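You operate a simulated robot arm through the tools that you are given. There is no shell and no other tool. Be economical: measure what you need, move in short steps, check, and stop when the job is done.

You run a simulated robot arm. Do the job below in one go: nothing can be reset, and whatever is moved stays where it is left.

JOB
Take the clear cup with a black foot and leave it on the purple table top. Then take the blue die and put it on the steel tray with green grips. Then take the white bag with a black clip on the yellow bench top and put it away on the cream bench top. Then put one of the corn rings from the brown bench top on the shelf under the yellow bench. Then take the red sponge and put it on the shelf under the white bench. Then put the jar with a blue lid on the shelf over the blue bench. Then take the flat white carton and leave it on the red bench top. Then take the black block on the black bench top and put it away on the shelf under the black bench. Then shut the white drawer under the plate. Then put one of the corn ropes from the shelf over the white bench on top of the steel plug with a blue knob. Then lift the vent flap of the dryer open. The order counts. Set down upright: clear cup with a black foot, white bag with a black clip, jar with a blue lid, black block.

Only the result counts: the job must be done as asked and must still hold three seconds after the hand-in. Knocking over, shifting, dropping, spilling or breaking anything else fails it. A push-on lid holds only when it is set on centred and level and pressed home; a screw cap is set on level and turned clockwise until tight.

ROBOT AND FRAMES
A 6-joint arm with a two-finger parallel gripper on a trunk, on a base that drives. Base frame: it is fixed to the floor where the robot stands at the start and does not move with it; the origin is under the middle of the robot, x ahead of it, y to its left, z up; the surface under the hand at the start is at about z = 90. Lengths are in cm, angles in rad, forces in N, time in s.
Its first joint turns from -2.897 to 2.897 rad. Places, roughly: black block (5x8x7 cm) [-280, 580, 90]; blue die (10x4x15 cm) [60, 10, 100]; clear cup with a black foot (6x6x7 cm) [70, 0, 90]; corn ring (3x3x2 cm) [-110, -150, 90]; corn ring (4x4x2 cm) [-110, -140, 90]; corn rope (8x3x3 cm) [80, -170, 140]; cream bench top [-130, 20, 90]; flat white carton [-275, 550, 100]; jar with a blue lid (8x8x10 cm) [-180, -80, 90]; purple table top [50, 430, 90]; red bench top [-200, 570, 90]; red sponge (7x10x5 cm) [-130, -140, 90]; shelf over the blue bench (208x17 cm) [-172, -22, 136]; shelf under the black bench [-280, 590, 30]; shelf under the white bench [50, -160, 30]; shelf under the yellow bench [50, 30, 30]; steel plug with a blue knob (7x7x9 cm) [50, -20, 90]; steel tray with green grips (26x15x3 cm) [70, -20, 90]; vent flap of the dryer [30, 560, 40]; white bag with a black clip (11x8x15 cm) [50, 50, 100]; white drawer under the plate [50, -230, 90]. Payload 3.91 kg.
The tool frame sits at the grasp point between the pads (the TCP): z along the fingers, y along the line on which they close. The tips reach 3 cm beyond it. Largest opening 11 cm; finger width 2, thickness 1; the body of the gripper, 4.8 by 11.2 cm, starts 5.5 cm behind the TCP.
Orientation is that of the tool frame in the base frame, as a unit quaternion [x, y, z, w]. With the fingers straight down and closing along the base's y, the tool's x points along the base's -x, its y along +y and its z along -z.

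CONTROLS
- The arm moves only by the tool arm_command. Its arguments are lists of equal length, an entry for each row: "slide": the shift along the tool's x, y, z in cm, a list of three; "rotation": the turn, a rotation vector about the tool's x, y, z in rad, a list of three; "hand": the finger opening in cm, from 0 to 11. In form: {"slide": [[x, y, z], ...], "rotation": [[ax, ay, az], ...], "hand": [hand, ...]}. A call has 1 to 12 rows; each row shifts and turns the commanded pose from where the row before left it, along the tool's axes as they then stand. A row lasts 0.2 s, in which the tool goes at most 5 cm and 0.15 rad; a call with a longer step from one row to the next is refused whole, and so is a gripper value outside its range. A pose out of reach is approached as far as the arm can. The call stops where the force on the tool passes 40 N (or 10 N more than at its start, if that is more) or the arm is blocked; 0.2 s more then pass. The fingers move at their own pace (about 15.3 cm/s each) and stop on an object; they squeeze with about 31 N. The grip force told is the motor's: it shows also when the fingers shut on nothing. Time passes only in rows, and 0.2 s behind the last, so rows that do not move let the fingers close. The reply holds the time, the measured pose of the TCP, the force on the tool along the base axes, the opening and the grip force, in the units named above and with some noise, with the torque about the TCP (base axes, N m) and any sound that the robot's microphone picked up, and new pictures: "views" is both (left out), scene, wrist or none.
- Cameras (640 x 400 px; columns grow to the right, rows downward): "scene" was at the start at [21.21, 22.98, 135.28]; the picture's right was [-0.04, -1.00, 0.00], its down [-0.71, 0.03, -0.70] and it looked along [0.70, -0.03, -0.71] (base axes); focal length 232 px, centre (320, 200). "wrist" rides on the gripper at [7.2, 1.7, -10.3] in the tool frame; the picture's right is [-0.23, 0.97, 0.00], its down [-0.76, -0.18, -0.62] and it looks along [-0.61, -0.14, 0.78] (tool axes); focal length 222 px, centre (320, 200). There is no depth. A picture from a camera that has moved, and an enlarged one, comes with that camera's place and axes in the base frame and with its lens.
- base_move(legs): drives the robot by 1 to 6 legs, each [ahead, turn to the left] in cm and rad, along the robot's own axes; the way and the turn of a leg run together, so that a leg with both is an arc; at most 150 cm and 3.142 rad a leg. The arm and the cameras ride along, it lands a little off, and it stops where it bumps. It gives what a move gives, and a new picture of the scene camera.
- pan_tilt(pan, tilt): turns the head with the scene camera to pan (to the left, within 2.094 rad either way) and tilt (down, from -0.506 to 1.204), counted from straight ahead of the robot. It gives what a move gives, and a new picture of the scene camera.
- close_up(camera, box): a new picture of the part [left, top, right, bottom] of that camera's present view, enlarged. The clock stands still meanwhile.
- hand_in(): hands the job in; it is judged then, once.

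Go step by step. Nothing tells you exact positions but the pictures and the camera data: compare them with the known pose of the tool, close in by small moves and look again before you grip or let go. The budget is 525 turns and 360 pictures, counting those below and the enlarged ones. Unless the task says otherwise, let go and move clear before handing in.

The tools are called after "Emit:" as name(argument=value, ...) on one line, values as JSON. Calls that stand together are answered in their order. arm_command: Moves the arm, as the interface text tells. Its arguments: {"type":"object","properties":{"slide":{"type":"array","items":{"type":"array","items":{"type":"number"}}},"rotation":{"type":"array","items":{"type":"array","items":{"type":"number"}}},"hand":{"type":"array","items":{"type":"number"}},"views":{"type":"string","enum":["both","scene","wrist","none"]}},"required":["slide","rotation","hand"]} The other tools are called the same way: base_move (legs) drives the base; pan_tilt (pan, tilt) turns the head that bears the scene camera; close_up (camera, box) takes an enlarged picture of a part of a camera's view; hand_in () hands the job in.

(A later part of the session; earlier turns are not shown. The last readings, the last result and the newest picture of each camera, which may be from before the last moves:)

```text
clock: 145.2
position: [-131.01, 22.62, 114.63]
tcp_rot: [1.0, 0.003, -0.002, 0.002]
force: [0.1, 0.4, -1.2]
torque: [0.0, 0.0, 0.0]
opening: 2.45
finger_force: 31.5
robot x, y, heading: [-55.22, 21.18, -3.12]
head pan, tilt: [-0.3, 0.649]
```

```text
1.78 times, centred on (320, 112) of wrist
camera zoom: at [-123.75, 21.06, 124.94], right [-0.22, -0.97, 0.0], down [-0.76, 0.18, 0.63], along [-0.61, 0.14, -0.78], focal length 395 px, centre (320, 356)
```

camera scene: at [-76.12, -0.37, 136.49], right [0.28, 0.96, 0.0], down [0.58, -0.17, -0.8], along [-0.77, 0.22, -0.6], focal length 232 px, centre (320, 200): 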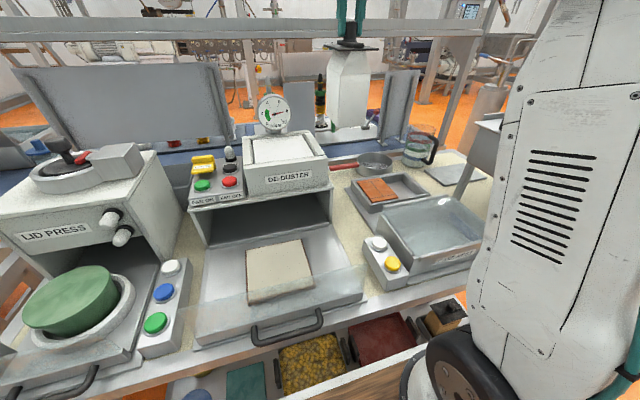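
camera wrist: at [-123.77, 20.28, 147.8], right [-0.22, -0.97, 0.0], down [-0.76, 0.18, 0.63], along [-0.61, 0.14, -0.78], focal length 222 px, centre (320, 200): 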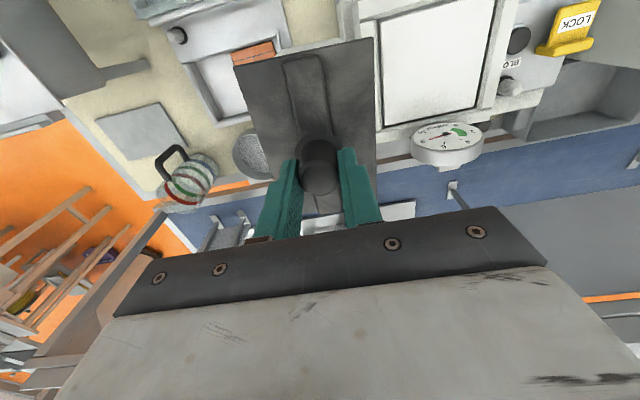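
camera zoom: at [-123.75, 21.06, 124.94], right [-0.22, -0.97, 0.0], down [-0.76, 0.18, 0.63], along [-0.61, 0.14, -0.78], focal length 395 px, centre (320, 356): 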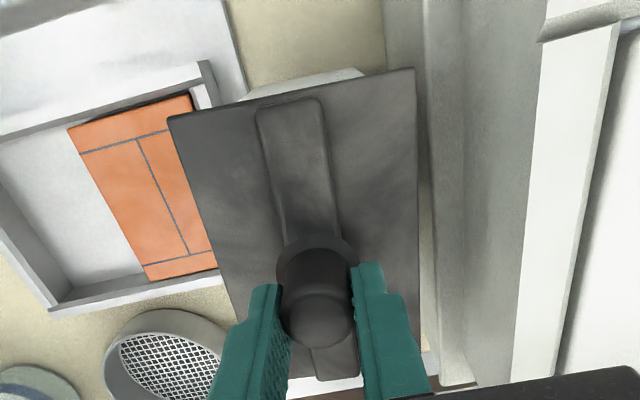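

Clearance is about even on both sides. I lower the rest and creep to contact.

Emit:
arm_command(slide=[[0, 0, 2.5], [0, 0, 1.5], [0, 0, 0.3], [0, 0, 0.3], [0, 0, 0.3], [0, 0, 0.2], [0, 0, 0.2], [0, 0, 0.2]], rotation=[[0, 0, 0], [0, 0, 0], [0, 0, 0], [0, 0, 0], [0, 0, 0], [0, 0, 0], [0, 0, 0], [0, 0, 0]], hand=[1.5, 1.5, 1.5, 1.5, 1.5, 1.5, 1.5, 1.5], views="scene")

```text
clock: 147.0
position: [-131.06, 22.66, 109.24]
tcp_rot: [1.0, 0.002, -0.003, 0.001]
force: [-1.3, 5.7, 31.0]
torque: [0.52, -0.03, 0.07]
opening: 2.47
finger_force: 30.8
robot x, y, heading: [-55.14, 21.29, -3.122]
head pan, tilt: [-0.3, 0.649]
camera scene: at [-76.04, -0.34, 136.51], right [0.28, 0.96, 0.0], down [0.58, -0.17, -0.8], along [-0.77, 0.22, -0.6], focal length 232 px, centre (320, 200)
```

scene: 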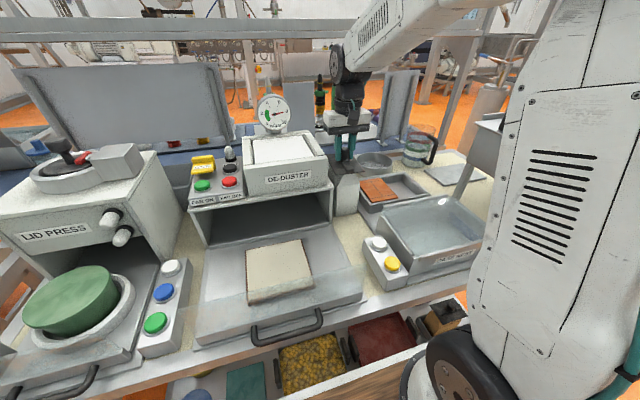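

Emit:
arm_command(slide=[[0, 0, -0.3], [0, 0, 0]], rotation=[[0, 0, 0], [0, 0, 0]], hand=[1.5, 1.5], views="none")

Emit:
close_up(camera="scene", box=[290, 120, 418, 220])

Emit:
close_up(camera="wrist", box=[140, 0, 500, 225])

```text
clock: 147.6
position: [-130.9, 22.61, 109.31]
tcp_rot: [1.0, 0.003, -0.001, 0.002]
force: [-0.2, 0.0, -0.8]
torque: [-0.01, 0.01, -0.01]
opening: 2.49
finger_force: 31.3
robot x, y, heading: [-55.24, 21.14, -3.122]
head pan, tilt: [-0.3, 0.649]
heard: snap
```

```text
4.00 times, centred on (354, 170) of scene
camera zoom: at [-76.12, -0.37, 136.49], right [0.28, 0.96, 0.0], down [0.58, -0.17, -0.8], along [-0.77, 0.22, -0.6], focal length 926 px, centre (184, 320)
```

zoom: 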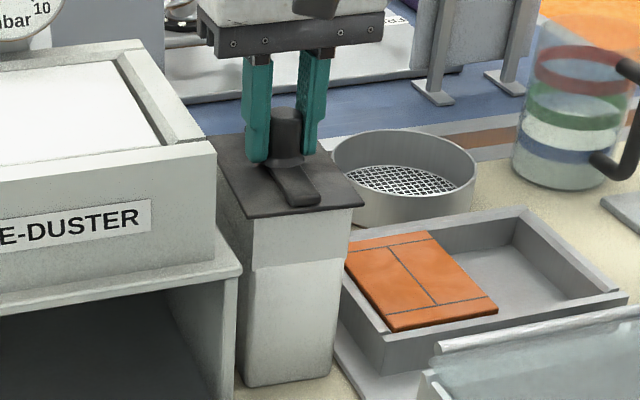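

```text
1.78 times, centred on (320, 112) of wrist
camera zoom: at [-123.71, 20.91, 119.65], right [-0.22, -0.97, 0.0], down [-0.76, 0.18, 0.62], along [-0.61, 0.14, -0.78], focal length 395 px, centre (320, 356)
```

zoom: 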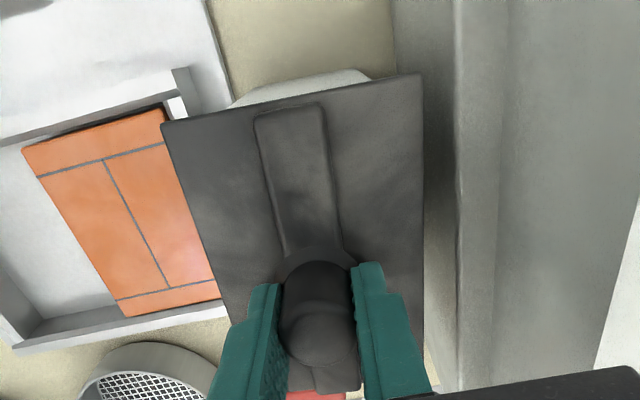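

I heard a snap, probably the clip seating under the press; the bag stands upright between its neighbours. I release and rise straight up.

Emit:
arm_command(slide=[[0, 0, 0], [0, 0, 0], [0, 0, -1], [0, 0, -3], [0, 0, -4], [0, 0, -4], [0, 0, -4], [0, 0, -4], [0, 0, 0]], rotation=[[0, 0, 0], [0, 0, 0], [0, 0, 0], [0, 0, 0], [0, 0, 0], [0, 0, 0], [0, 0, 0], [0, 0, 0], [0, 0, 0]], hand=[5, 5, 5, 5, 5, 5, 5, 5, 5], views="none")

Emit:
close_up(camera="scene", box=[270, 90, 430, 230])

```text
clock: 149.6
position: [-131.19, 22.6, 129.17]
tcp_rot: [1.0, 0.002, -0.003, 0.002]
force: [-0.2, 0.3, 0.7]
torque: [-0.01, 0.01, 0.03]
opening: 5.0
finger_force: 0.0
robot x, y, heading: [-55.64, 21.41, -3.119]
head pan, tilt: [-0.3, 0.649]
heard: snap
```

```text
2.86 times, centred on (350, 160) of scene
camera zoom: at [-76.13, -0.36, 136.49], right [0.28, 0.96, 0.0], down [0.58, -0.17, -0.8], along [-0.77, 0.22, -0.6], focal length 661 px, centre (234, 314)
```

zoom: 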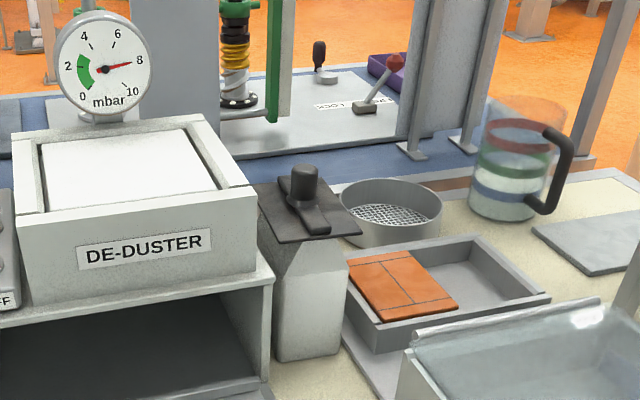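

The bag stands upright. Next are the corn rings on the brown bench near (-110, -145). I retract the arm upward, back out and drive there.

Emit:
arm_command(slide=[[2, 0, -4], [3, 0, -3], [4, 0, 0], [4, 0, 0], [4, 0, 0], [0, 0, 0]], rotation=[[0, 0, 0], [0, 0, 0], [0, 0, 0], [0, 0, 0], [0, 0, 0], [0, 0, 0]], hand=[5, 5, 5, 5, 5, 5], views="none")

Emit:
base_move(legs=[[-26, 0], [0, 1.56]])

Emit:
pan_tilt(pan=-0.4, tilt=0.5)

```text
clock: 151.0
position: [-113.89, 22.92, 136.35]
tcp_rot: [1.0, 0.002, -0.003, 0.003]
force: [-0.9, -0.1, 0.8]
torque: [0.01, -0.03, 0.02]
opening: 4.98
finger_force: 0.1
robot x, y, heading: [-55.56, 21.06, -3.121]
head pan, tilt: [-0.3, 0.649]
```

```text
clock: 156.7
position: [-30.91, -36.8, 136.22]
tcp_rot: [0.701, 0.713, 0.0, 0.003]
force: [0.7, 0.1, -0.8]
torque: [-0.04, 0.0, 0.01]
opening: 5.02
finger_force: 0.0
robot x, y, heading: [-29.73, 21.61, -1.544]
head pan, tilt: [-0.3, 0.649]
camera scene: at [-8.25, 1.03, 136.49], right [-0.96, 0.26, 0.0], down [0.16, 0.58, -0.8], along [-0.21, -0.77, -0.6], focal length 232 px, centre (320, 200)
```

scene: 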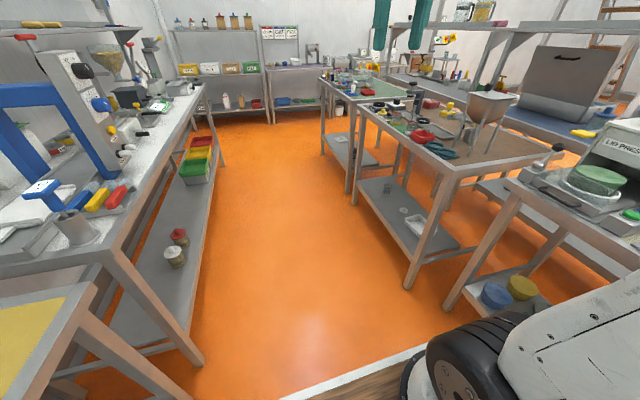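

```text
clock: 157.4
position: [-30.93, -36.76, 136.22]
tcp_rot: [0.701, 0.713, 0.0, 0.003]
force: [-0.1, -0.1, 0.5]
torque: [0.0, 0.02, 0.02]
opening: 5.04
finger_force: 0.0
robot x, y, heading: [-29.93, 22.06, -1.536]
head pan, tilt: [-0.4, 0.499]
camera scene: at [-9.21, 0.91, 137.82], right [-0.93, 0.36, 0.0], down [0.17, 0.45, -0.88], along [-0.31, -0.82, -0.48], focal length 232 px, centre (320, 200)
```

scene: 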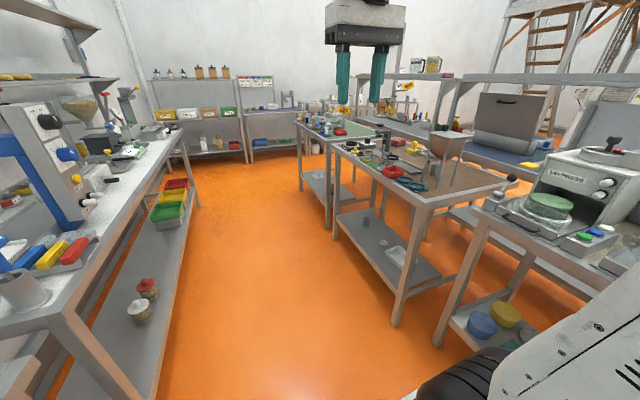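

Emit:
base_move(legs=[[0, -0.06], [150, 0], [12, 0]])

Emit:
pan_tilt(pan=-1.3, tilt=0.6)

```text
clock: 165.9
position: [-40.1, -195.41, 136.32]
tcp_rot: [0.726, 0.688, 0.0, 0.004]
force: [0.0, -0.2, 0.1]
torque: [-0.01, -0.01, 0.01]
opening: 5.03
finger_force: 0.0
robot x, y, heading: [-34.98, -137.2, -1.609]
head pan, tilt: [-0.4, 0.499]
camera scene: at [-15.75, -159.27, 137.83], right [-0.91, 0.42, 0.0], down [0.2, 0.43, -0.88], along [-0.37, -0.8, -0.48], focal length 232 px, centre (320, 200)
```

scene: 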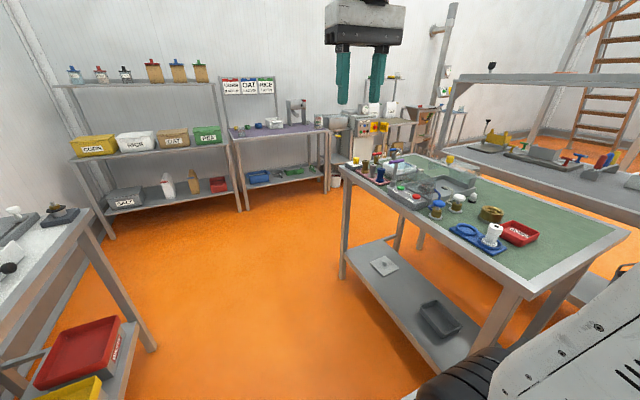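

```text
clock: 167.1
position: [-39.97, -195.34, 136.32]
tcp_rot: [0.725, 0.689, 0.0, 0.004]
force: [-0.7, 0.5, -0.6]
torque: [-0.02, 0.0, 0.02]
opening: 5.02
finger_force: 0.0
robot x, y, heading: [-35.07, -137.15, -1.607]
head pan, tilt: [-1.3, 0.6]
camera scene: at [-20.5, -153.07, 136.92], right [-0.23, 0.97, 0.0], down [0.55, 0.13, -0.83], along [-0.8, -0.19, -0.56], focal length 232 px, centre (320, 200)
```

scene: 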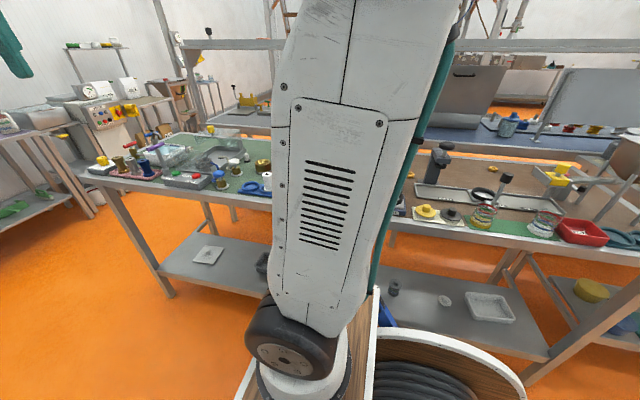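

Emit:
base_move(legs=[[0, -1.53]])

Emit:
pan_tilt(pan=0, tilt=0.8)

```text
clock: 171.3
position: [-93.51, -133.6, 136.32]
tcp_rot: [1.0, -0.013, -0.003, 0.001]
force: [-0.5, -0.1, 0.4]
torque: [-0.01, 0.02, -0.02]
opening: 5.01
finger_force: 0.0
robot x, y, heading: [-35.14, -136.73, 3.136]
head pan, tilt: [-1.3, 0.6]
camera scene: at [-50.42, -151.98, 136.92], right [0.97, 0.26, 0.0], down [0.15, -0.55, -0.83], along [-0.21, 0.8, -0.56], focal length 232 px, centre (320, 200)
```

scene: 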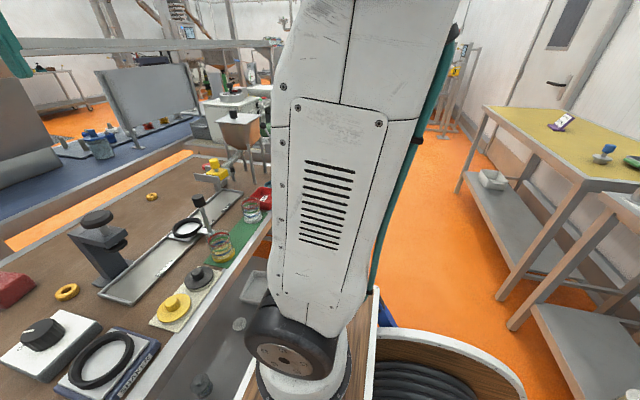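

```text
clock: 172.8
position: [-93.4, -133.53, 136.23]
tcp_rot: [1.0, -0.013, -0.003, 0.002]
force: [-0.6, 0.0, 0.1]
torque: [0.01, 0.0, -0.06]
opening: 5.0
finger_force: 0.0
robot x, y, heading: [-35.18, -137.01, 3.13]
head pan, tilt: [0.0, 0.799]
camera scene: at [-56.21, -160.44, 135.23], right [0.01, 1.0, 0.0], down [0.72, -0.01, -0.7], along [-0.7, 0.01, -0.72], focal length 232 px, centre (320, 200)
```

scene: 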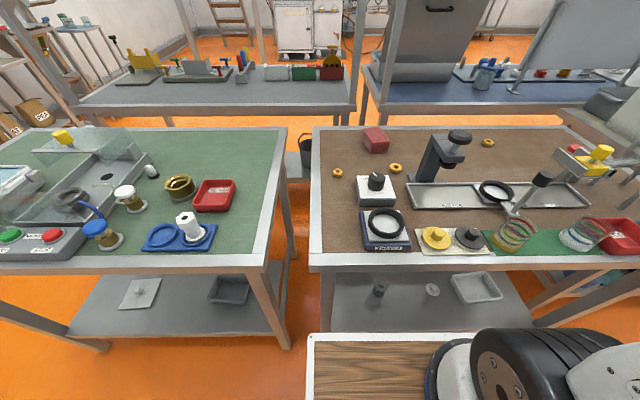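

The two rings are at about (-110, -155) and (-113, -136). I go for the second one and look with the wrist camera from above.

Emit:
arm_command(slide=[[-4, 0.7, 0], [-4, 0.7, 0], [-4, 0.7, 0], [-4, 0.7, 0], [-3.1, 0.5, 2], [0, 0, 4.5], [0, 0, 4.5], [0, 0, 4.5], [0, 0, 4.5], [0, 0, 0]], rotation=[[0, 0, 0], [0, 0, 0], [0, 0, 0], [0, 0, 0], [0, 0, 0], [0, 0, 0], [0, 0, 0], [0, 0, 0], [0, 0, 0], [0, 0, 0]], hand=[6, 6, 6, 6, 6, 6, 6, 6, 6, 6])

Emit:
close_up(camera="wrist", box=[200, 0, 460, 200])

```text
clock: 175.0
position: [-112.65, -136.49, 116.28]
tcp_rot: [1.0, -0.013, -0.002, 0.001]
force: [-0.1, -1.0, 0.8]
torque: [0.0, 0.02, -0.01]
opening: 6.01
finger_force: 0.1
robot x, y, heading: [-35.16, -137.05, 3.126]
head pan, tilt: [0.0, 0.799]
camera scene: at [-56.21, -160.44, 135.23], right [0.01, 1.0, 0.0], down [0.72, -0.01, -0.7], along [-0.7, 0.01, -0.72], focal length 232 px, centre (320, 200)
camera wrist: at [-105.47, -138.24, 126.72], right [-0.25, -0.97, 0.0], down [-0.75, 0.2, 0.63], along [-0.61, 0.16, -0.78], focal length 222 px, centre (320, 200)
```

scene: 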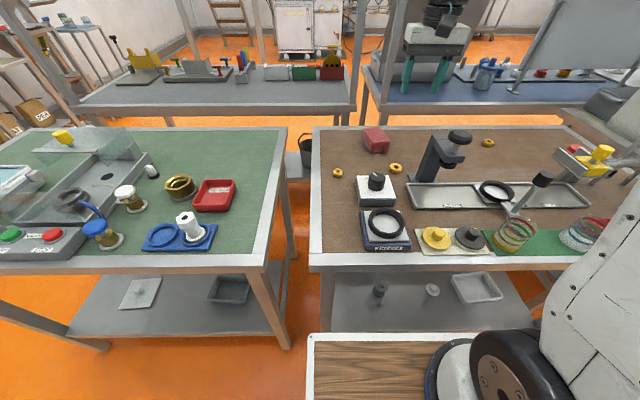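
wrist: 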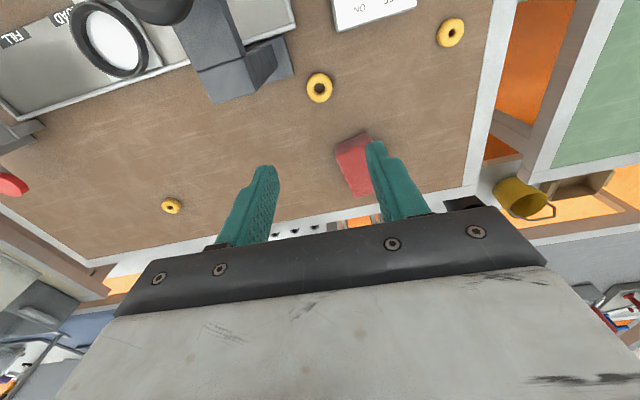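

```text
2.00 times, centred on (330, 100) of wrist
camera zoom: at [-105.47, -138.24, 126.72], right [-0.25, -0.97, 0.0], down [-0.75, 0.2, 0.63], along [-0.61, 0.16, -0.78], focal length 444 px, centre (300, 400)
```

zoom: 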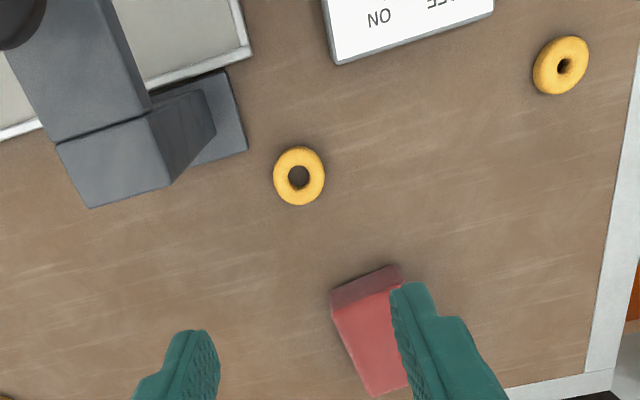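

Ring 2 is centred at (-113, -136.3). For the low shelf I'll need a forward-tilted tool with the camera on the upper side, so I roll the gripper half a turn here at height and see that the arm allows it.

Emit:
arm_command(slide=[[0, 0, -2], [0, 0, 0], [0, 0, 0], [0, 0, 0], [0, 0, 0], [0, 0, 0], [0, 0, 0], [0, 0, 0], [0, 0, 0], [0, 0, 0], [0, 0, 0]], rotation=[[0, 0, 0.142], [0, 0, 0.142], [0, 0, 0.142], [0, 0, 0.142], [0, 0, 0.142], [0, 0, 0.142], [0, 0, 0.142], [0, 0, 0.142], [0, 0, 0.142], [0, 0, 0.142], [0, 0, 0.142]], hand=[6, 6, 6, 6, 6, 6, 6, 6, 6, 6, 6], views="none")

Emit:
arm_command(slide=[[0, 0, 0], [0, 0, 0], [0, 0, 0], [0, 0, 0], [0, 0, 0], [0, 0, 0], [0, 0, 0], [0, 0, 0], [0, 0, 0], [0, 0, 0], [0, 0, 0], [0, 0, 0]], rotation=[[0, 0, 0.142], [0, 0, 0.142], [0, 0, 0.142], [0, 0, 0.142], [0, 0, 0.142], [0, 0, 0.142], [0, 0, 0.142], [0, 0, 0.142], [0, 0, 0.142], [0, 0, 0.142], [0, 0, 0.16], [0, 0, 0]], hand=[6, 6, 6, 6, 6, 6, 6, 6, 6, 6, 6, 6])

```text
clock: 177.4
position: [-112.68, -136.26, 118.39]
tcp_rot: [-0.7, 0.714, 0.001, -0.003]
force: [-0.3, -0.8, -0.6]
torque: [0.0, -0.01, -0.03]
opening: 6.01
finger_force: 0.1
robot x, y, heading: [-34.86, -136.98, 3.129]
head pan, tilt: [0.0, 0.799]
```

```text
refused: row 11 steps farther than a row can; nothing moved
```

Emit:
arm_command(slide=[[0, 0, 0], [0, 0, 0], [0, 0, 0], [0, 0, 0], [0, 0, 0], [0, 0, 0], [0, 0, 0], [0, 0, 0], [0, 0, 0], [0, 0, 0], [0, 0, 0], [0, 0, 0]], rotation=[[0, 0, 0.142], [0, 0, 0.142], [0, 0, 0.142], [0, 0, 0.142], [0, 0, 0.142], [0, 0, 0.142], [0, 0, 0.142], [0, 0, 0.142], [0, 0, 0.142], [0, 0, 0.142], [0, 0, 0.14], [0, 0, 0]], hand=[6, 6, 6, 6, 6, 6, 6, 6, 6, 6, 6, 6], views="wrist")

```text
clock: 180.0
position: [-112.65, -134.74, 118.28]
tcp_rot: [-0.071, 0.997, -0.005, -0.003]
force: [-0.3, -0.2, 0.2]
torque: [0.02, 0.0, 0.0]
opening: 6.0
finger_force: 0.0
out of reach, approached as far as the arm can: row 10, 11
robot x, y, heading: [-34.8, -137.08, 3.131]
head pan, tilt: [0.0, 0.799]
camera wrist: at [-120.07, -133.99, 128.73], right [0.09, 1.0, -0.01], down [0.78, -0.06, 0.62], along [0.62, -0.06, -0.78], focal length 222 px, centre (320, 200)
```

wrist: 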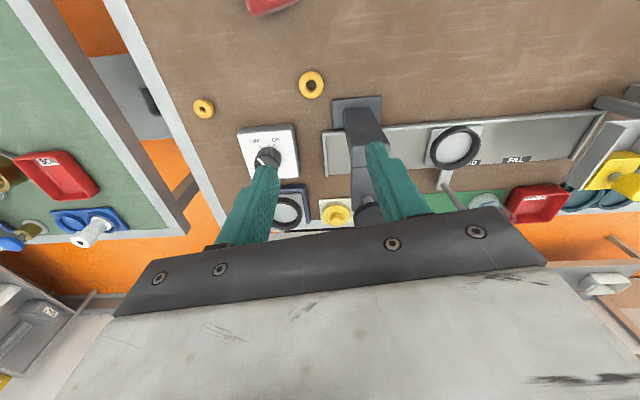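

The roll reaches nearly half a turn (8° short), which is fine. Now I tilt the tool forward 0.6 rad and line up above the ring.

Emit:
arm_command(slide=[[-0.85, -1.5, 0], [0, 0, 0], [0, 0, 0], [0, 0, 0], [0, 0, 0], [0, 0, 0]], rotation=[[0, 0, 0], [0, 0.15, 0], [0, 0.15, 0], [0, 0.15, 0], [0, 0.15, 0], [0, 0, 0]], hand=[6, 6, 6, 6, 6, 6])

```text
clock: 181.4
position: [-111.86, -135.35, 118.34]
tcp_rot: [-0.068, 0.952, -0.026, -0.298]
force: [1.0, -0.3, 0.3]
torque: [-0.01, 0.01, -0.01]
opening: 6.0
finger_force: 0.0
out of reach, approached as far as the arm can: row 1
robot x, y, heading: [-34.93, -137.37, 3.129]
head pan, tilt: [0.0, 0.799]
camera scene: at [-56.21, -160.44, 135.23], right [0.01, 1.0, 0.0], down [0.72, -0.01, -0.7], along [-0.7, 0.01, -0.72], focal length 232 px, centre (320, 200)
camera wrist: at [-112.09, -133.52, 131.0], right [0.05, 0.99, -0.14], down [1.0, -0.03, 0.08], along [0.07, -0.14, -0.99], focal length 222 px, centre (320, 200)
```

scene: 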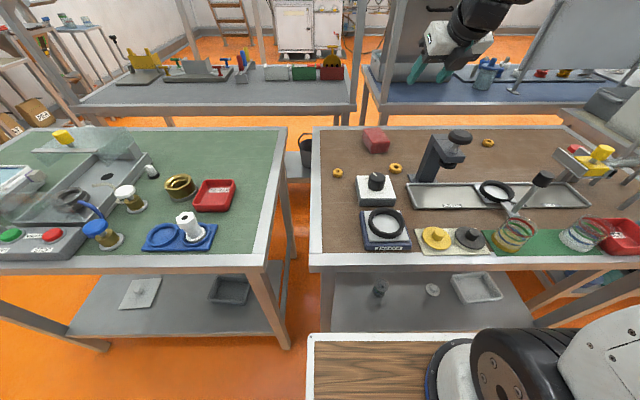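
wrist: 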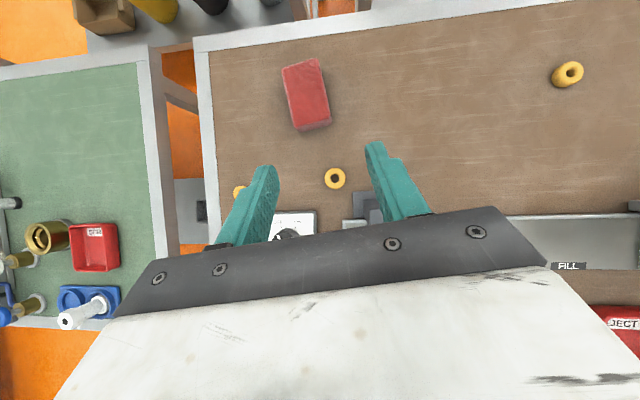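

The ring shows between the fingers at (-113.1, -136.3). I descend vertically along the tilted axes, stopping slightly above.

Emit:
arm_command(slide=[[-2.7, -0.1, 3.9], [-2.7, -0.1, 3.9], [-2.7, -0.1, 3.9], [-2.7, -0.1, 3.9], [-2.0, -0.1, 2.9], [0, 0, 0]], rotation=[[0, 0, 0], [0, 0, 0], [0, 0, 0], [0, 0, 0], [0, 0, 0], [0, 0, 0]], hand=[6, 6, 6, 6, 6, 6])

```text
clock: 182.4
position: [-112.23, -135.63, 102.02]
tcp_rot: [-0.069, 0.948, -0.022, -0.311]
force: [1.3, -0.8, 13.3]
torque: [0.76, -0.53, -0.12]
opening: 5.99
finger_force: 0.0
robot x, y, heading: [-35.21, -137.42, 3.13]
head pan, tilt: [0.0, 0.799]
stopped in row 4: the force on the tool passed its limit at 156 N (the readings are from after the stop); the commanded pose is now the measured one
camera scene: at [-56.17, -160.45, 135.24], right [0.01, 1.0, 0.0], down [0.72, -0.01, -0.7], along [-0.7, 0.01, -0.72], focal length 232 px, centre (320, 200)
camera wrist: at [-112.1, -133.91, 114.67], right [0.04, 0.99, -0.14], down [1.0, -0.03, 0.05], along [0.05, -0.14, -0.99], focal length 222 px, centre (320, 200)
```

scene: 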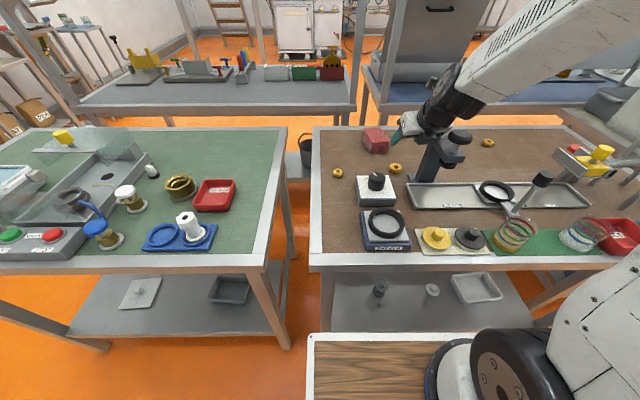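
wrist: 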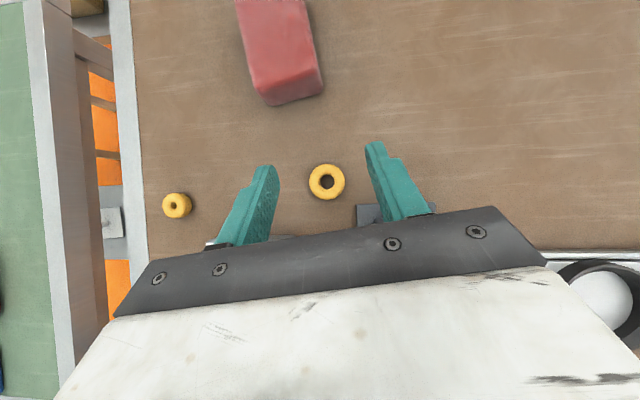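

The gripper body hit the black press. I retreat upward and check whether anything moved.

Emit:
arm_command(slide=[[2.7, 0.1, -3.9], [2.7, 0.1, -3.9], [2.7, 0.1, -3.9], [2.7, 0.1, -3.9], [0, 0, 0]], rotation=[[0, 0, 0], [0, 0, 0], [0, 0, 0], [0, 0, 0], [0, 0, 0]], hand=[6, 6, 6, 6, 6], views="scene")

Emit:
close_up(camera="scene", box=[310, 110, 550, 260])

```text
clock: 183.6
position: [-111.84, -134.85, 120.93]
tcp_rot: [-0.069, 0.949, -0.022, -0.308]
force: [1.6, 0.1, -0.4]
torque: [0.01, 0.0, 0.04]
opening: 6.0
finger_force: 0.0
robot x, y, heading: [-34.96, -136.9, 3.132]
head pan, tilt: [0.0, 0.799]
camera scene: at [-56.22, -160.45, 135.23], right [0.01, 1.0, 0.0], down [0.72, -0.01, -0.7], along [-0.7, 0.01, -0.72], focal length 232 px, centre (320, 200)
```

scene: 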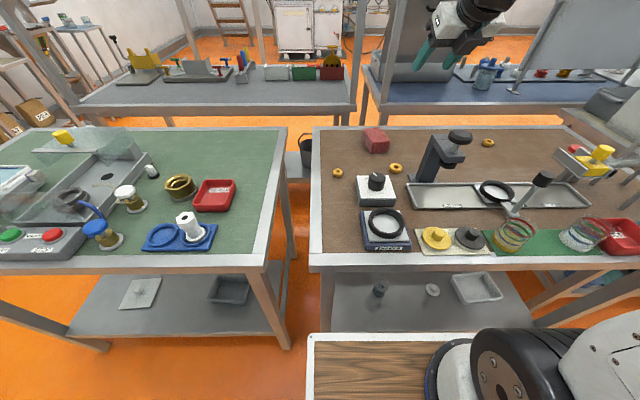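

```text
2.67 times, centred on (430, 185) of scene
camera zoom: at [-56.22, -160.45, 135.23], right [0.01, 1.0, 0.0], down [0.72, -0.01, -0.7], along [-0.7, 0.01, -0.72], focal length 617 px, centre (27, 240)
```

zoom: 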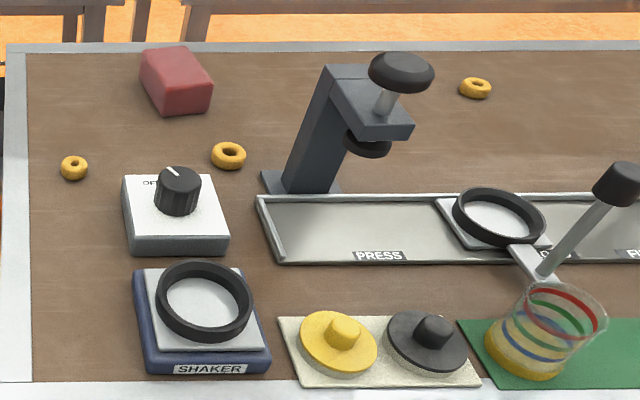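

Nothing shifted; the press is solid. The other ring at (-110.8, -154.5) has more room, so I move over to it.

Emit:
arm_command(slide=[[0.05, -3.92, 0.04], [0.05, -3.92, 0.04], [0.05, -3.92, 0.04], [0.06, -3.92, 0.04], [0.06, -3.92, 0.03], [-2.5, 0, 3.5], [-2.5, 0, 3.5], [-2.5, 0, 3.5], [0, 0, 0]], rotation=[[0, 0, 0], [0, 0, 0], [0, 0, 0], [0, 0, 0], [0, 0, 0], [0, 0, 0], [0, 0, 0], [0, 0, 0], [0, 0, 0]], hand=[5, 5, 5, 5, 5, 5, 5, 5, 5])

Emit:
close_up(camera="scene", box=[290, 70, 450, 220])

```text
clock: 185.6
position: [-110.92, -139.32, 105.94]
tcp_rot: [-0.069, 0.948, -0.023, -0.31]
force: [0.2, 0.7, -0.3]
torque: [0.04, 0.01, 0.0]
opening: 4.98
finger_force: 0.1
out of reach, approached as far as the arm can: row 2, 3, 4, 5, 6
robot x, y, heading: [-34.84, -136.98, 3.135]
head pan, tilt: [0.0, 0.799]
camera scene: at [-56.21, -160.45, 135.23], right [0.01, 1.0, 0.0], down [0.72, -0.01, -0.7], along [-0.7, 0.01, -0.72], focal length 232 px, centre (320, 200)
camera wrist: at [-110.89, -137.52, 118.64], right [0.04, 0.99, -0.14], down [1.0, -0.03, 0.05], along [0.05, -0.14, -0.99], focal length 222 px, centre (320, 200)
```

scene: 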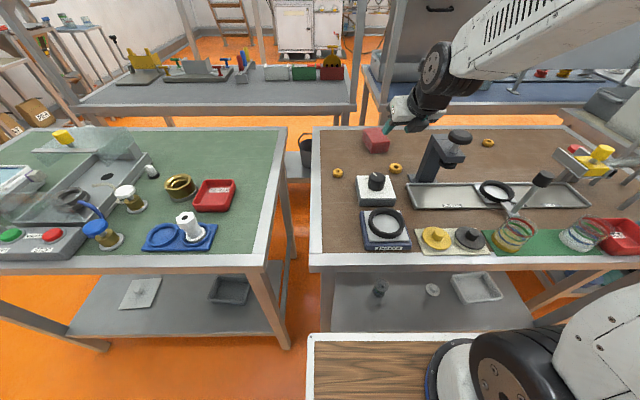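
wrist: 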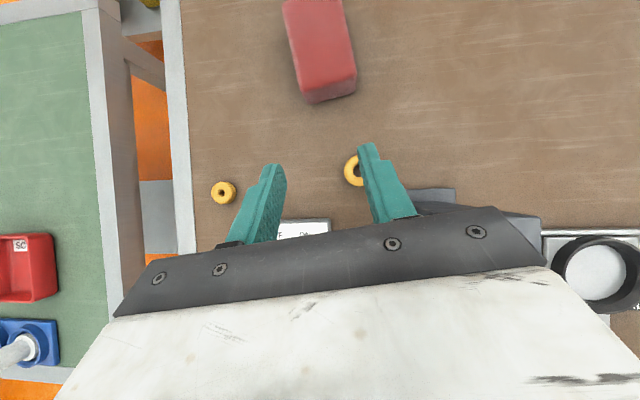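

```text
2.67 times, centred on (370, 145) of scene
camera zoom: at [-56.21, -160.45, 135.23], right [0.01, 1.0, 0.0], down [0.72, -0.01, -0.7], along [-0.7, 0.01, -0.72], focal length 617 px, centre (187, 347)
```

zoom: 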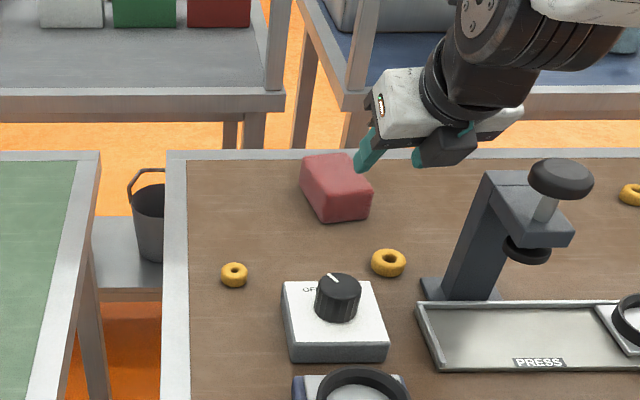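

The wrist roll limit blocks sideways motion, so I turn the base left by 0.2 rad to swing the tool over the ring instead.

Emit:
base_move(legs=[[0, 0.2]])

Emit:
arm_command(slide=[[0, 0, 0]], rotation=[[0, 0, 0]], hand=[5], views="wrist")

```text
clock: 186.7
position: [-108.74, -154.82, 105.88]
tcp_rot: [-0.166, 0.936, -0.055, -0.306]
force: [-0.3, -1.1, 0.4]
torque: [0.0, -0.01, -0.03]
opening: 5.0
finger_force: 0.1
robot x, y, heading: [-34.91, -136.74, -2.945]
head pan, tilt: [0.0, 0.799]
camera scene: at [-50.96, -164.34, 135.23], right [-0.2, 0.98, 0.0], down [0.7, 0.14, -0.7], along [-0.68, -0.14, -0.72], focal length 232 px, centre (320, 200)
```

scene: 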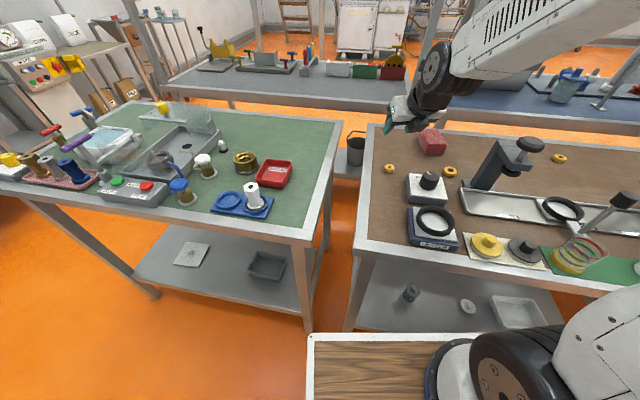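

```text
clock: 187.1
position: [-108.88, -154.74, 106.04]
tcp_rot: [-0.167, 0.936, -0.055, -0.305]
force: [-0.5, -0.4, -0.5]
torque: [0.0, -0.04, 0.03]
opening: 5.0
finger_force: 0.2
robot x, y, heading: [-35.27, -136.75, -2.943]
head pan, tilt: [0.0, 0.799]
camera wrist: at [-109.16, -153.14, 118.68], right [-0.17, 0.98, -0.14], down [0.98, 0.17, 0.05], along [0.08, -0.12, -0.99], focal length 222 px, centre (320, 200)
```

wrist: 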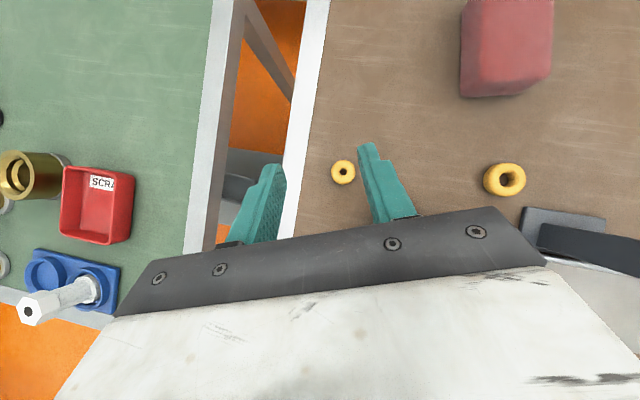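

Emit:
arm_command(slide=[[-2.2, 0.38, 3.0], [-2.2, 0.38, 3.0], [-2.2, 0.37, 3.0], [0, 0, 0]], rotation=[[0, 0, 0], [0, 0, 0], [0, 0, 0], [0, 0, 0]], hand=[5, 5, 5, 5])

Emit:
close_up(camera="scene", box=[340, 110, 500, 220])

```text
clock: 188.1
position: [-109.16, -153.79, 95.12]
tcp_rot: [-0.167, 0.935, -0.056, -0.306]
force: [1.2, 0.0, -0.5]
torque: [0.01, 0.02, 0.0]
opening: 5.01
finger_force: 0.1
out of reach, approached as far as the arm can: row 3
robot x, y, heading: [-35.08, -136.52, -2.944]
head pan, tilt: [0.0, 0.799]
camera scene: at [-50.96, -164.34, 135.23], right [-0.2, 0.98, 0.0], down [0.7, 0.14, -0.7], along [-0.68, -0.14, -0.72], focal length 232 px, centre (320, 200)
camera wrist: at [-109.53, -152.09, 107.81], right [-0.17, 0.98, -0.14], down [0.98, 0.17, 0.05], along [0.08, -0.12, -0.99], focal length 222 px, centre (320, 200)
```

scene: 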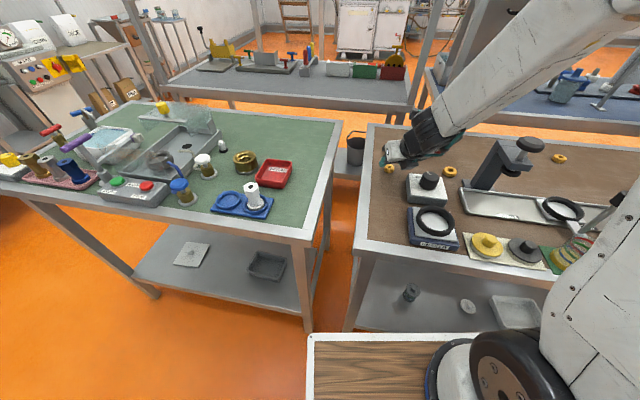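
wrist: 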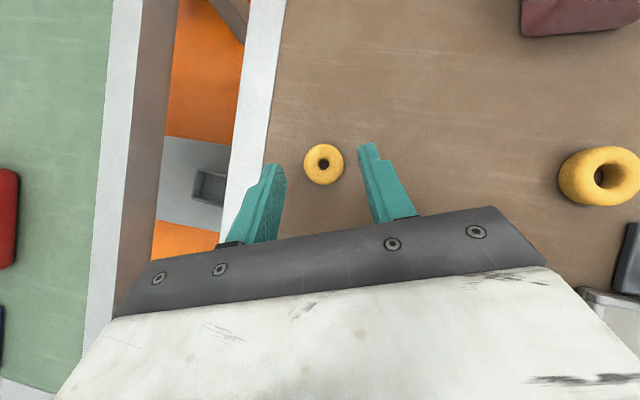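

```text
3.64 times, centred on (420, 165) of scene
camera zoom: at [-50.96, -164.34, 135.23], right [-0.2, 0.98, 0.0], down [0.7, 0.14, -0.7], along [-0.68, -0.14, -0.72], focal length 842 px, centre (-44, 327)
```

zoom: 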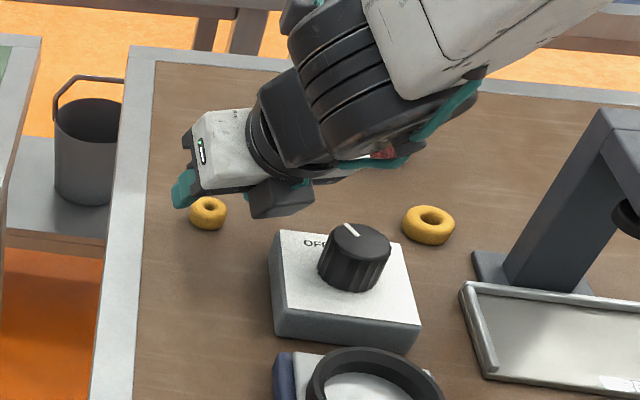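

Emit:
arm_command(slide=[[-0.3, 0.1, 0.43], [-0.3, 0, 0.43], [-0.3, 0, 0.43], [-0.3, 0, 0.4], [0, 0, 0]], rotation=[[0, 0, 0], [0, 0, 0], [0, 0, 0], [0, 0, 0], [0, 0, 0]], hand=[5, 5, 5, 5, 5])

Emit:
close_up(camera="scene", box=[360, 130, 460, 200])

```text
clock: 189.3
position: [-109.19, -153.82, 93.06]
tcp_rot: [-0.167, 0.936, -0.055, -0.305]
force: [-0.2, 0.4, -0.4]
torque: [-0.01, -0.01, -0.02]
opening: 5.02
finger_force: 0.0
robot x, y, heading: [-34.98, -136.7, -2.945]
head pan, tilt: [0.0, 0.799]
camera scene: at [-50.96, -164.34, 135.23], right [-0.2, 0.98, 0.0], down [0.7, 0.14, -0.7], along [-0.68, -0.14, -0.72], focal length 232 px, centre (320, 200)
camera wrist: at [-109.53, -152.2, 105.8], right [-0.17, 0.98, -0.14], down [0.98, 0.17, 0.05], along [0.08, -0.12, -0.99], focal length 222 px, centre (320, 200)
```

scene: 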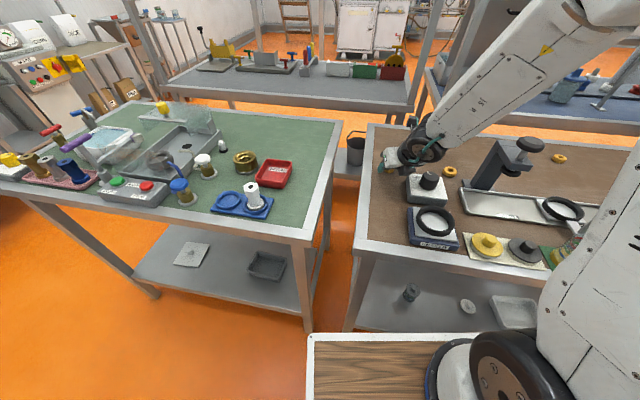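
wrist: 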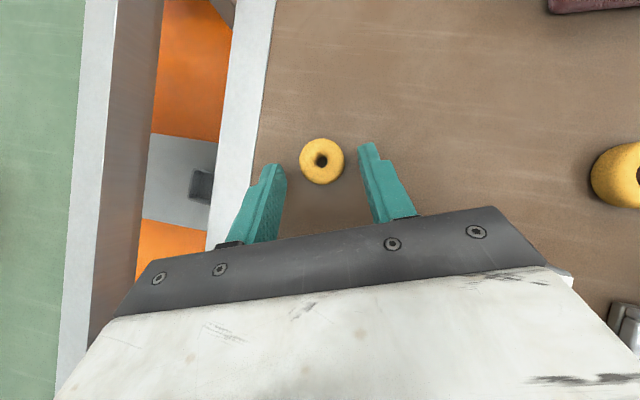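

```text
5.71 times, centred on (410, 165) of scene
camera zoom: at [-50.96, -164.34, 135.23], right [-0.2, 0.98, 0.0], down [0.7, 0.14, -0.7], along [-0.68, -0.14, -0.72], focal length 1323 px, centre (-194, 400)
```

zoom: 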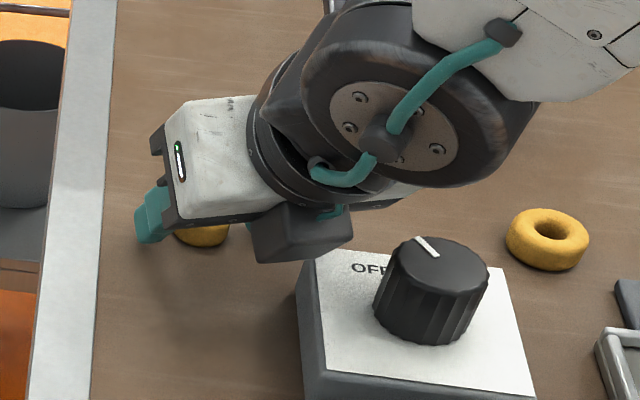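

Emit:
arm_command(slide=[[0, 0, 0], [0, 0, 0], [0, 0, 0]], rotation=[[0, 0, 0], [0, 0, 0], [0, 0, 0]], hand=[2, 2, 2], views="wrist")

```text
clock: 190.1
position: [-109.17, -153.88, 93.17]
tcp_rot: [-0.167, 0.936, -0.054, -0.306]
force: [-0.6, -0.9, 0.2]
torque: [0.03, 0.02, 0.0]
opening: 2.8
finger_force: 12.5
robot x, y, heading: [-34.95, -136.95, -2.941]
head pan, tilt: [0.0, 0.799]
camera wrist: at [-109.53, -152.2, 105.82], right [-0.17, 0.98, -0.14], down [0.98, 0.17, 0.05], along [0.08, -0.12, -0.99], focal length 222 px, centre (320, 200)
```

wrist: 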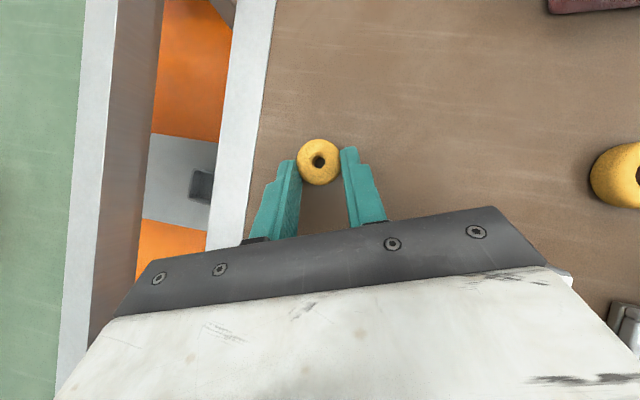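

The ring is held only at the very tips; I open, advance 0.7 cm and close again.

Emit:
arm_command(slide=[[0, 0, 0], [0, 0, 0], [0.57, 0, 0.41], [0, 0, 0], [0, 0, 0], [0, 0, 0], [0, 0, 0]], rotation=[[0, 0, 0], [0, 0, 0], [0, 0, 0], [0, 0, 0], [0, 0, 0], [0, 0, 0], [0, 0, 0]], hand=[4.5, 4.5, 4.5, 4.5, 2, 2, 2], views="wrist")

```text
clock: 191.7
position: [-109.95, -154.18, 93.17]
tcp_rot: [-0.168, 0.936, -0.056, -0.305]
force: [0.0, -0.2, -0.2]
torque: [0.02, -0.02, 0.02]
opening: 2.79
finger_force: 11.4
robot x, y, heading: [-34.9, -136.44, -2.943]
head pan, tilt: [0.0, 0.799]
camera wrist: at [-110.22, -152.48, 105.91], right [-0.17, 0.98, -0.14], down [0.98, 0.17, 0.05], along [0.08, -0.12, -0.99], focal length 222 px, centre (320, 200)
```

wrist: 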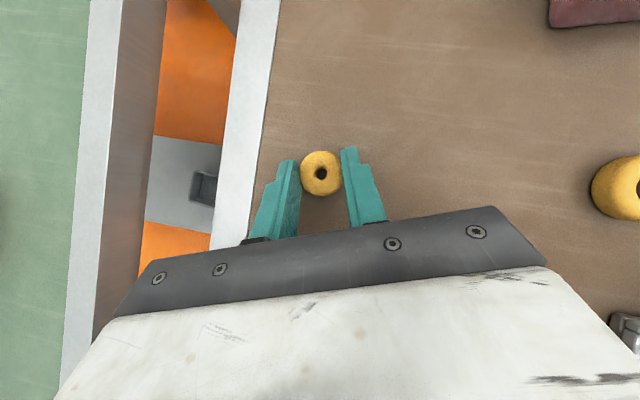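

The ring is well held. I lift it.

Emit:
arm_command(slide=[[0.6, 0, -0.8], [2.4, 0, -3.3], [2.4, 0, -3.3], [2.4, 0, -3.3], [2.4, 0, -3.3], [2.4, 0, -3.3], [2.4, 0, -3.3], [0, 0, 0]], rotation=[[0, 0, 0], [0, 0, 0], [0, 0, 0], [0, 0, 0], [0, 0, 0], [0, 0, 0], [0, 0, 0], [0, 0, 0]], hand=[2, 2, 2, 2, 2, 2, 2, 2])

```text
clock: 193.5
position: [-109.65, -154.24, 116.88]
tcp_rot: [-0.167, 0.936, -0.055, -0.305]
force: [0.6, -0.2, -0.8]
torque: [0.01, 0.03, 0.03]
opening: 2.81
finger_force: 12.0
out of reach, approached as far as the arm can: row 1, 2
robot x, y, heading: [-35.12, -136.56, -2.947]
head pan, tilt: [0.0, 0.799]
camera scene: at [-50.97, -164.34, 135.23], right [-0.2, 0.98, 0.0], down [0.7, 0.14, -0.7], along [-0.68, -0.14, -0.72], focal length 232 px, centre (320, 200)
camera wrist: at [-110.04, -152.56, 129.59], right [-0.17, 0.98, -0.14], down [0.98, 0.17, 0.05], along [0.08, -0.12, -0.99], focal length 222 px, centre (320, 200)
```

scene: 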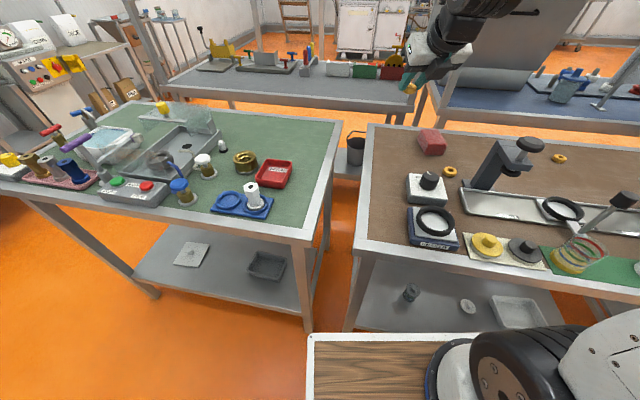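
wrist: 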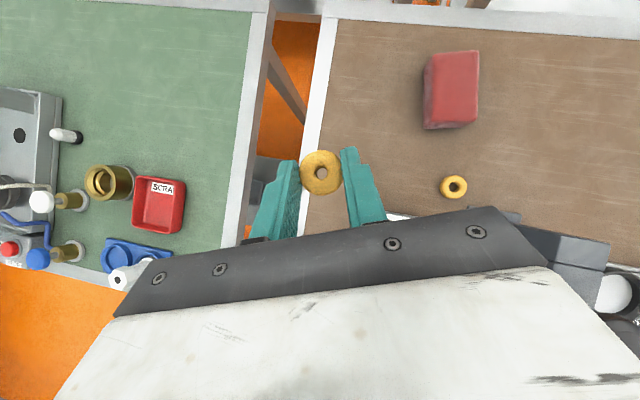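

The ring is held and everything else is in place. I retract the arm before turning and driving to the yellow bench's low shelf.

Emit:
arm_command(slide=[[-3.8, -0.57, -2.8], [-3.8, -0.57, -2.8], [-3.8, -0.57, -2.8], [-3.8, -0.57, -2.8], [0, 0, 0]], rotation=[[0, 0, 0], [0, 0, 0], [0, 0, 0], [0, 0, 0], [0, 0, 0]], hand=[2, 2, 2, 2, 2], views="none")

```text
clock: 194.7
position: [-91.64, -149.09, 117.24]
tcp_rot: [-0.169, 0.935, -0.058, -0.305]
force: [0.5, -0.5, -0.6]
torque: [0.0, 0.01, -0.05]
opening: 2.79
finger_force: 12.3
out of reach, approached as far as the arm can: row 2, 3
robot x, y, heading: [-34.8, -136.76, -2.949]
head pan, tilt: [0.0, 0.799]
```

Emit:
base_move(legs=[[0, -1.767], [143, 0]])

```text
clock: 206.2
position: [-32.8, 63.68, 117.16]
tcp_rot: [0.617, 0.723, 0.199, -0.238]
force: [0.7, 0.4, -0.3]
torque: [0.0, -0.02, 0.02]
opening: 2.81
finger_force: 11.6
robot x, y, heading: [-32.26, 5.85, 1.567]
head pan, tilt: [0.0, 0.799]
camera scene: at [-55.59, 26.67, 135.23], right [1.0, 0.0, 0.0], down [0.0, -0.72, -0.7], along [0.0, 0.7, -0.72], focal length 232 px, centre (320, 200)
```

scene: 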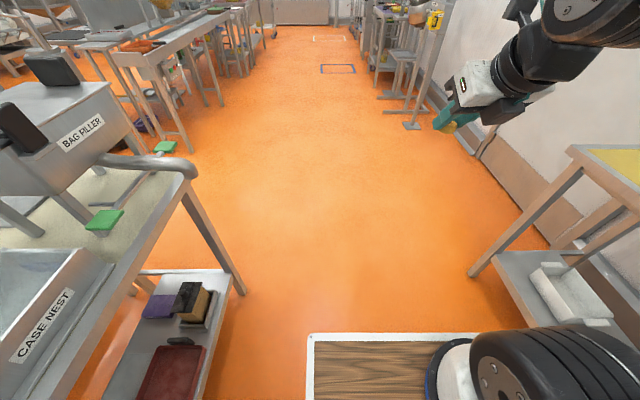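

Emit:
base_move(legs=[[0, -1.567]])

Emit:
pan_tilt(pan=0, tilt=0.95)

```text
clock: 210.3
position: [25.53, 7.17, 117.29]
tcp_rot: [0.947, 0.083, 0.309, -0.031]
force: [1.3, 0.4, -1.1]
torque: [0.0, 0.01, 0.02]
opening: 2.81
finger_force: 11.8
robot x, y, heading: [-32.03, 5.93, 0.013]
head pan, tilt: [0.0, 0.799]
camera scene: at [-11.42, 29.26, 135.23], right [0.01, -1.0, 0.0], down [-0.72, -0.01, -0.7], along [0.7, 0.01, -0.72], focal length 232 px, centre (320, 200)
```

scene: 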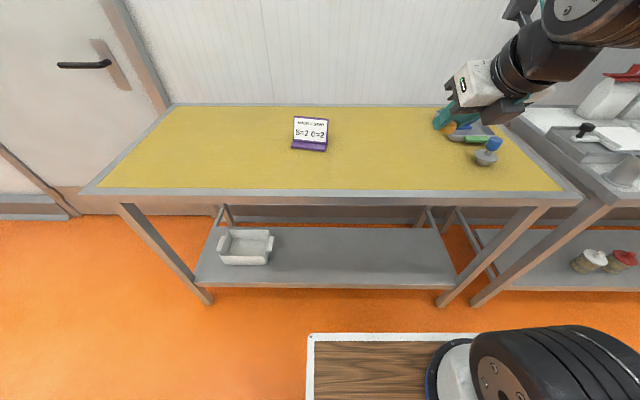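

```text
clock: 211.0
position: [25.58, 7.03, 117.27]
tcp_rot: [0.947, 0.082, 0.309, -0.03]
force: [-0.5, -0.2, 0.6]
torque: [0.03, 0.02, -0.01]
opening: 2.81
finger_force: 11.5
robot x, y, heading: [-32.58, 5.8, 0.007]
head pan, tilt: [0.0, 0.949]
camera scene: at [-12.22, 29.25, 134.08], right [0.01, -1.0, 0.0], down [-0.81, -0.01, -0.58], along [0.58, 0.01, -0.81], focal length 232 px, centre (320, 200)
```

scene: 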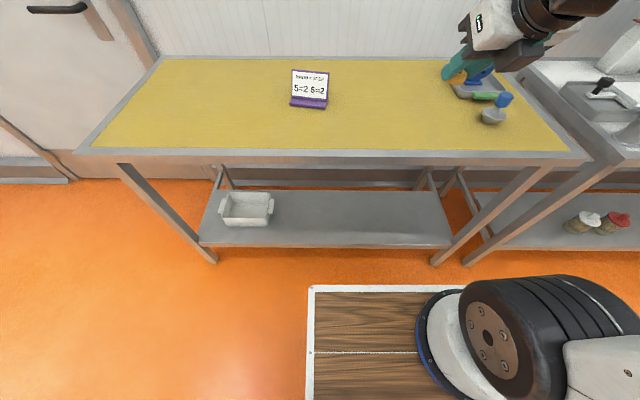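

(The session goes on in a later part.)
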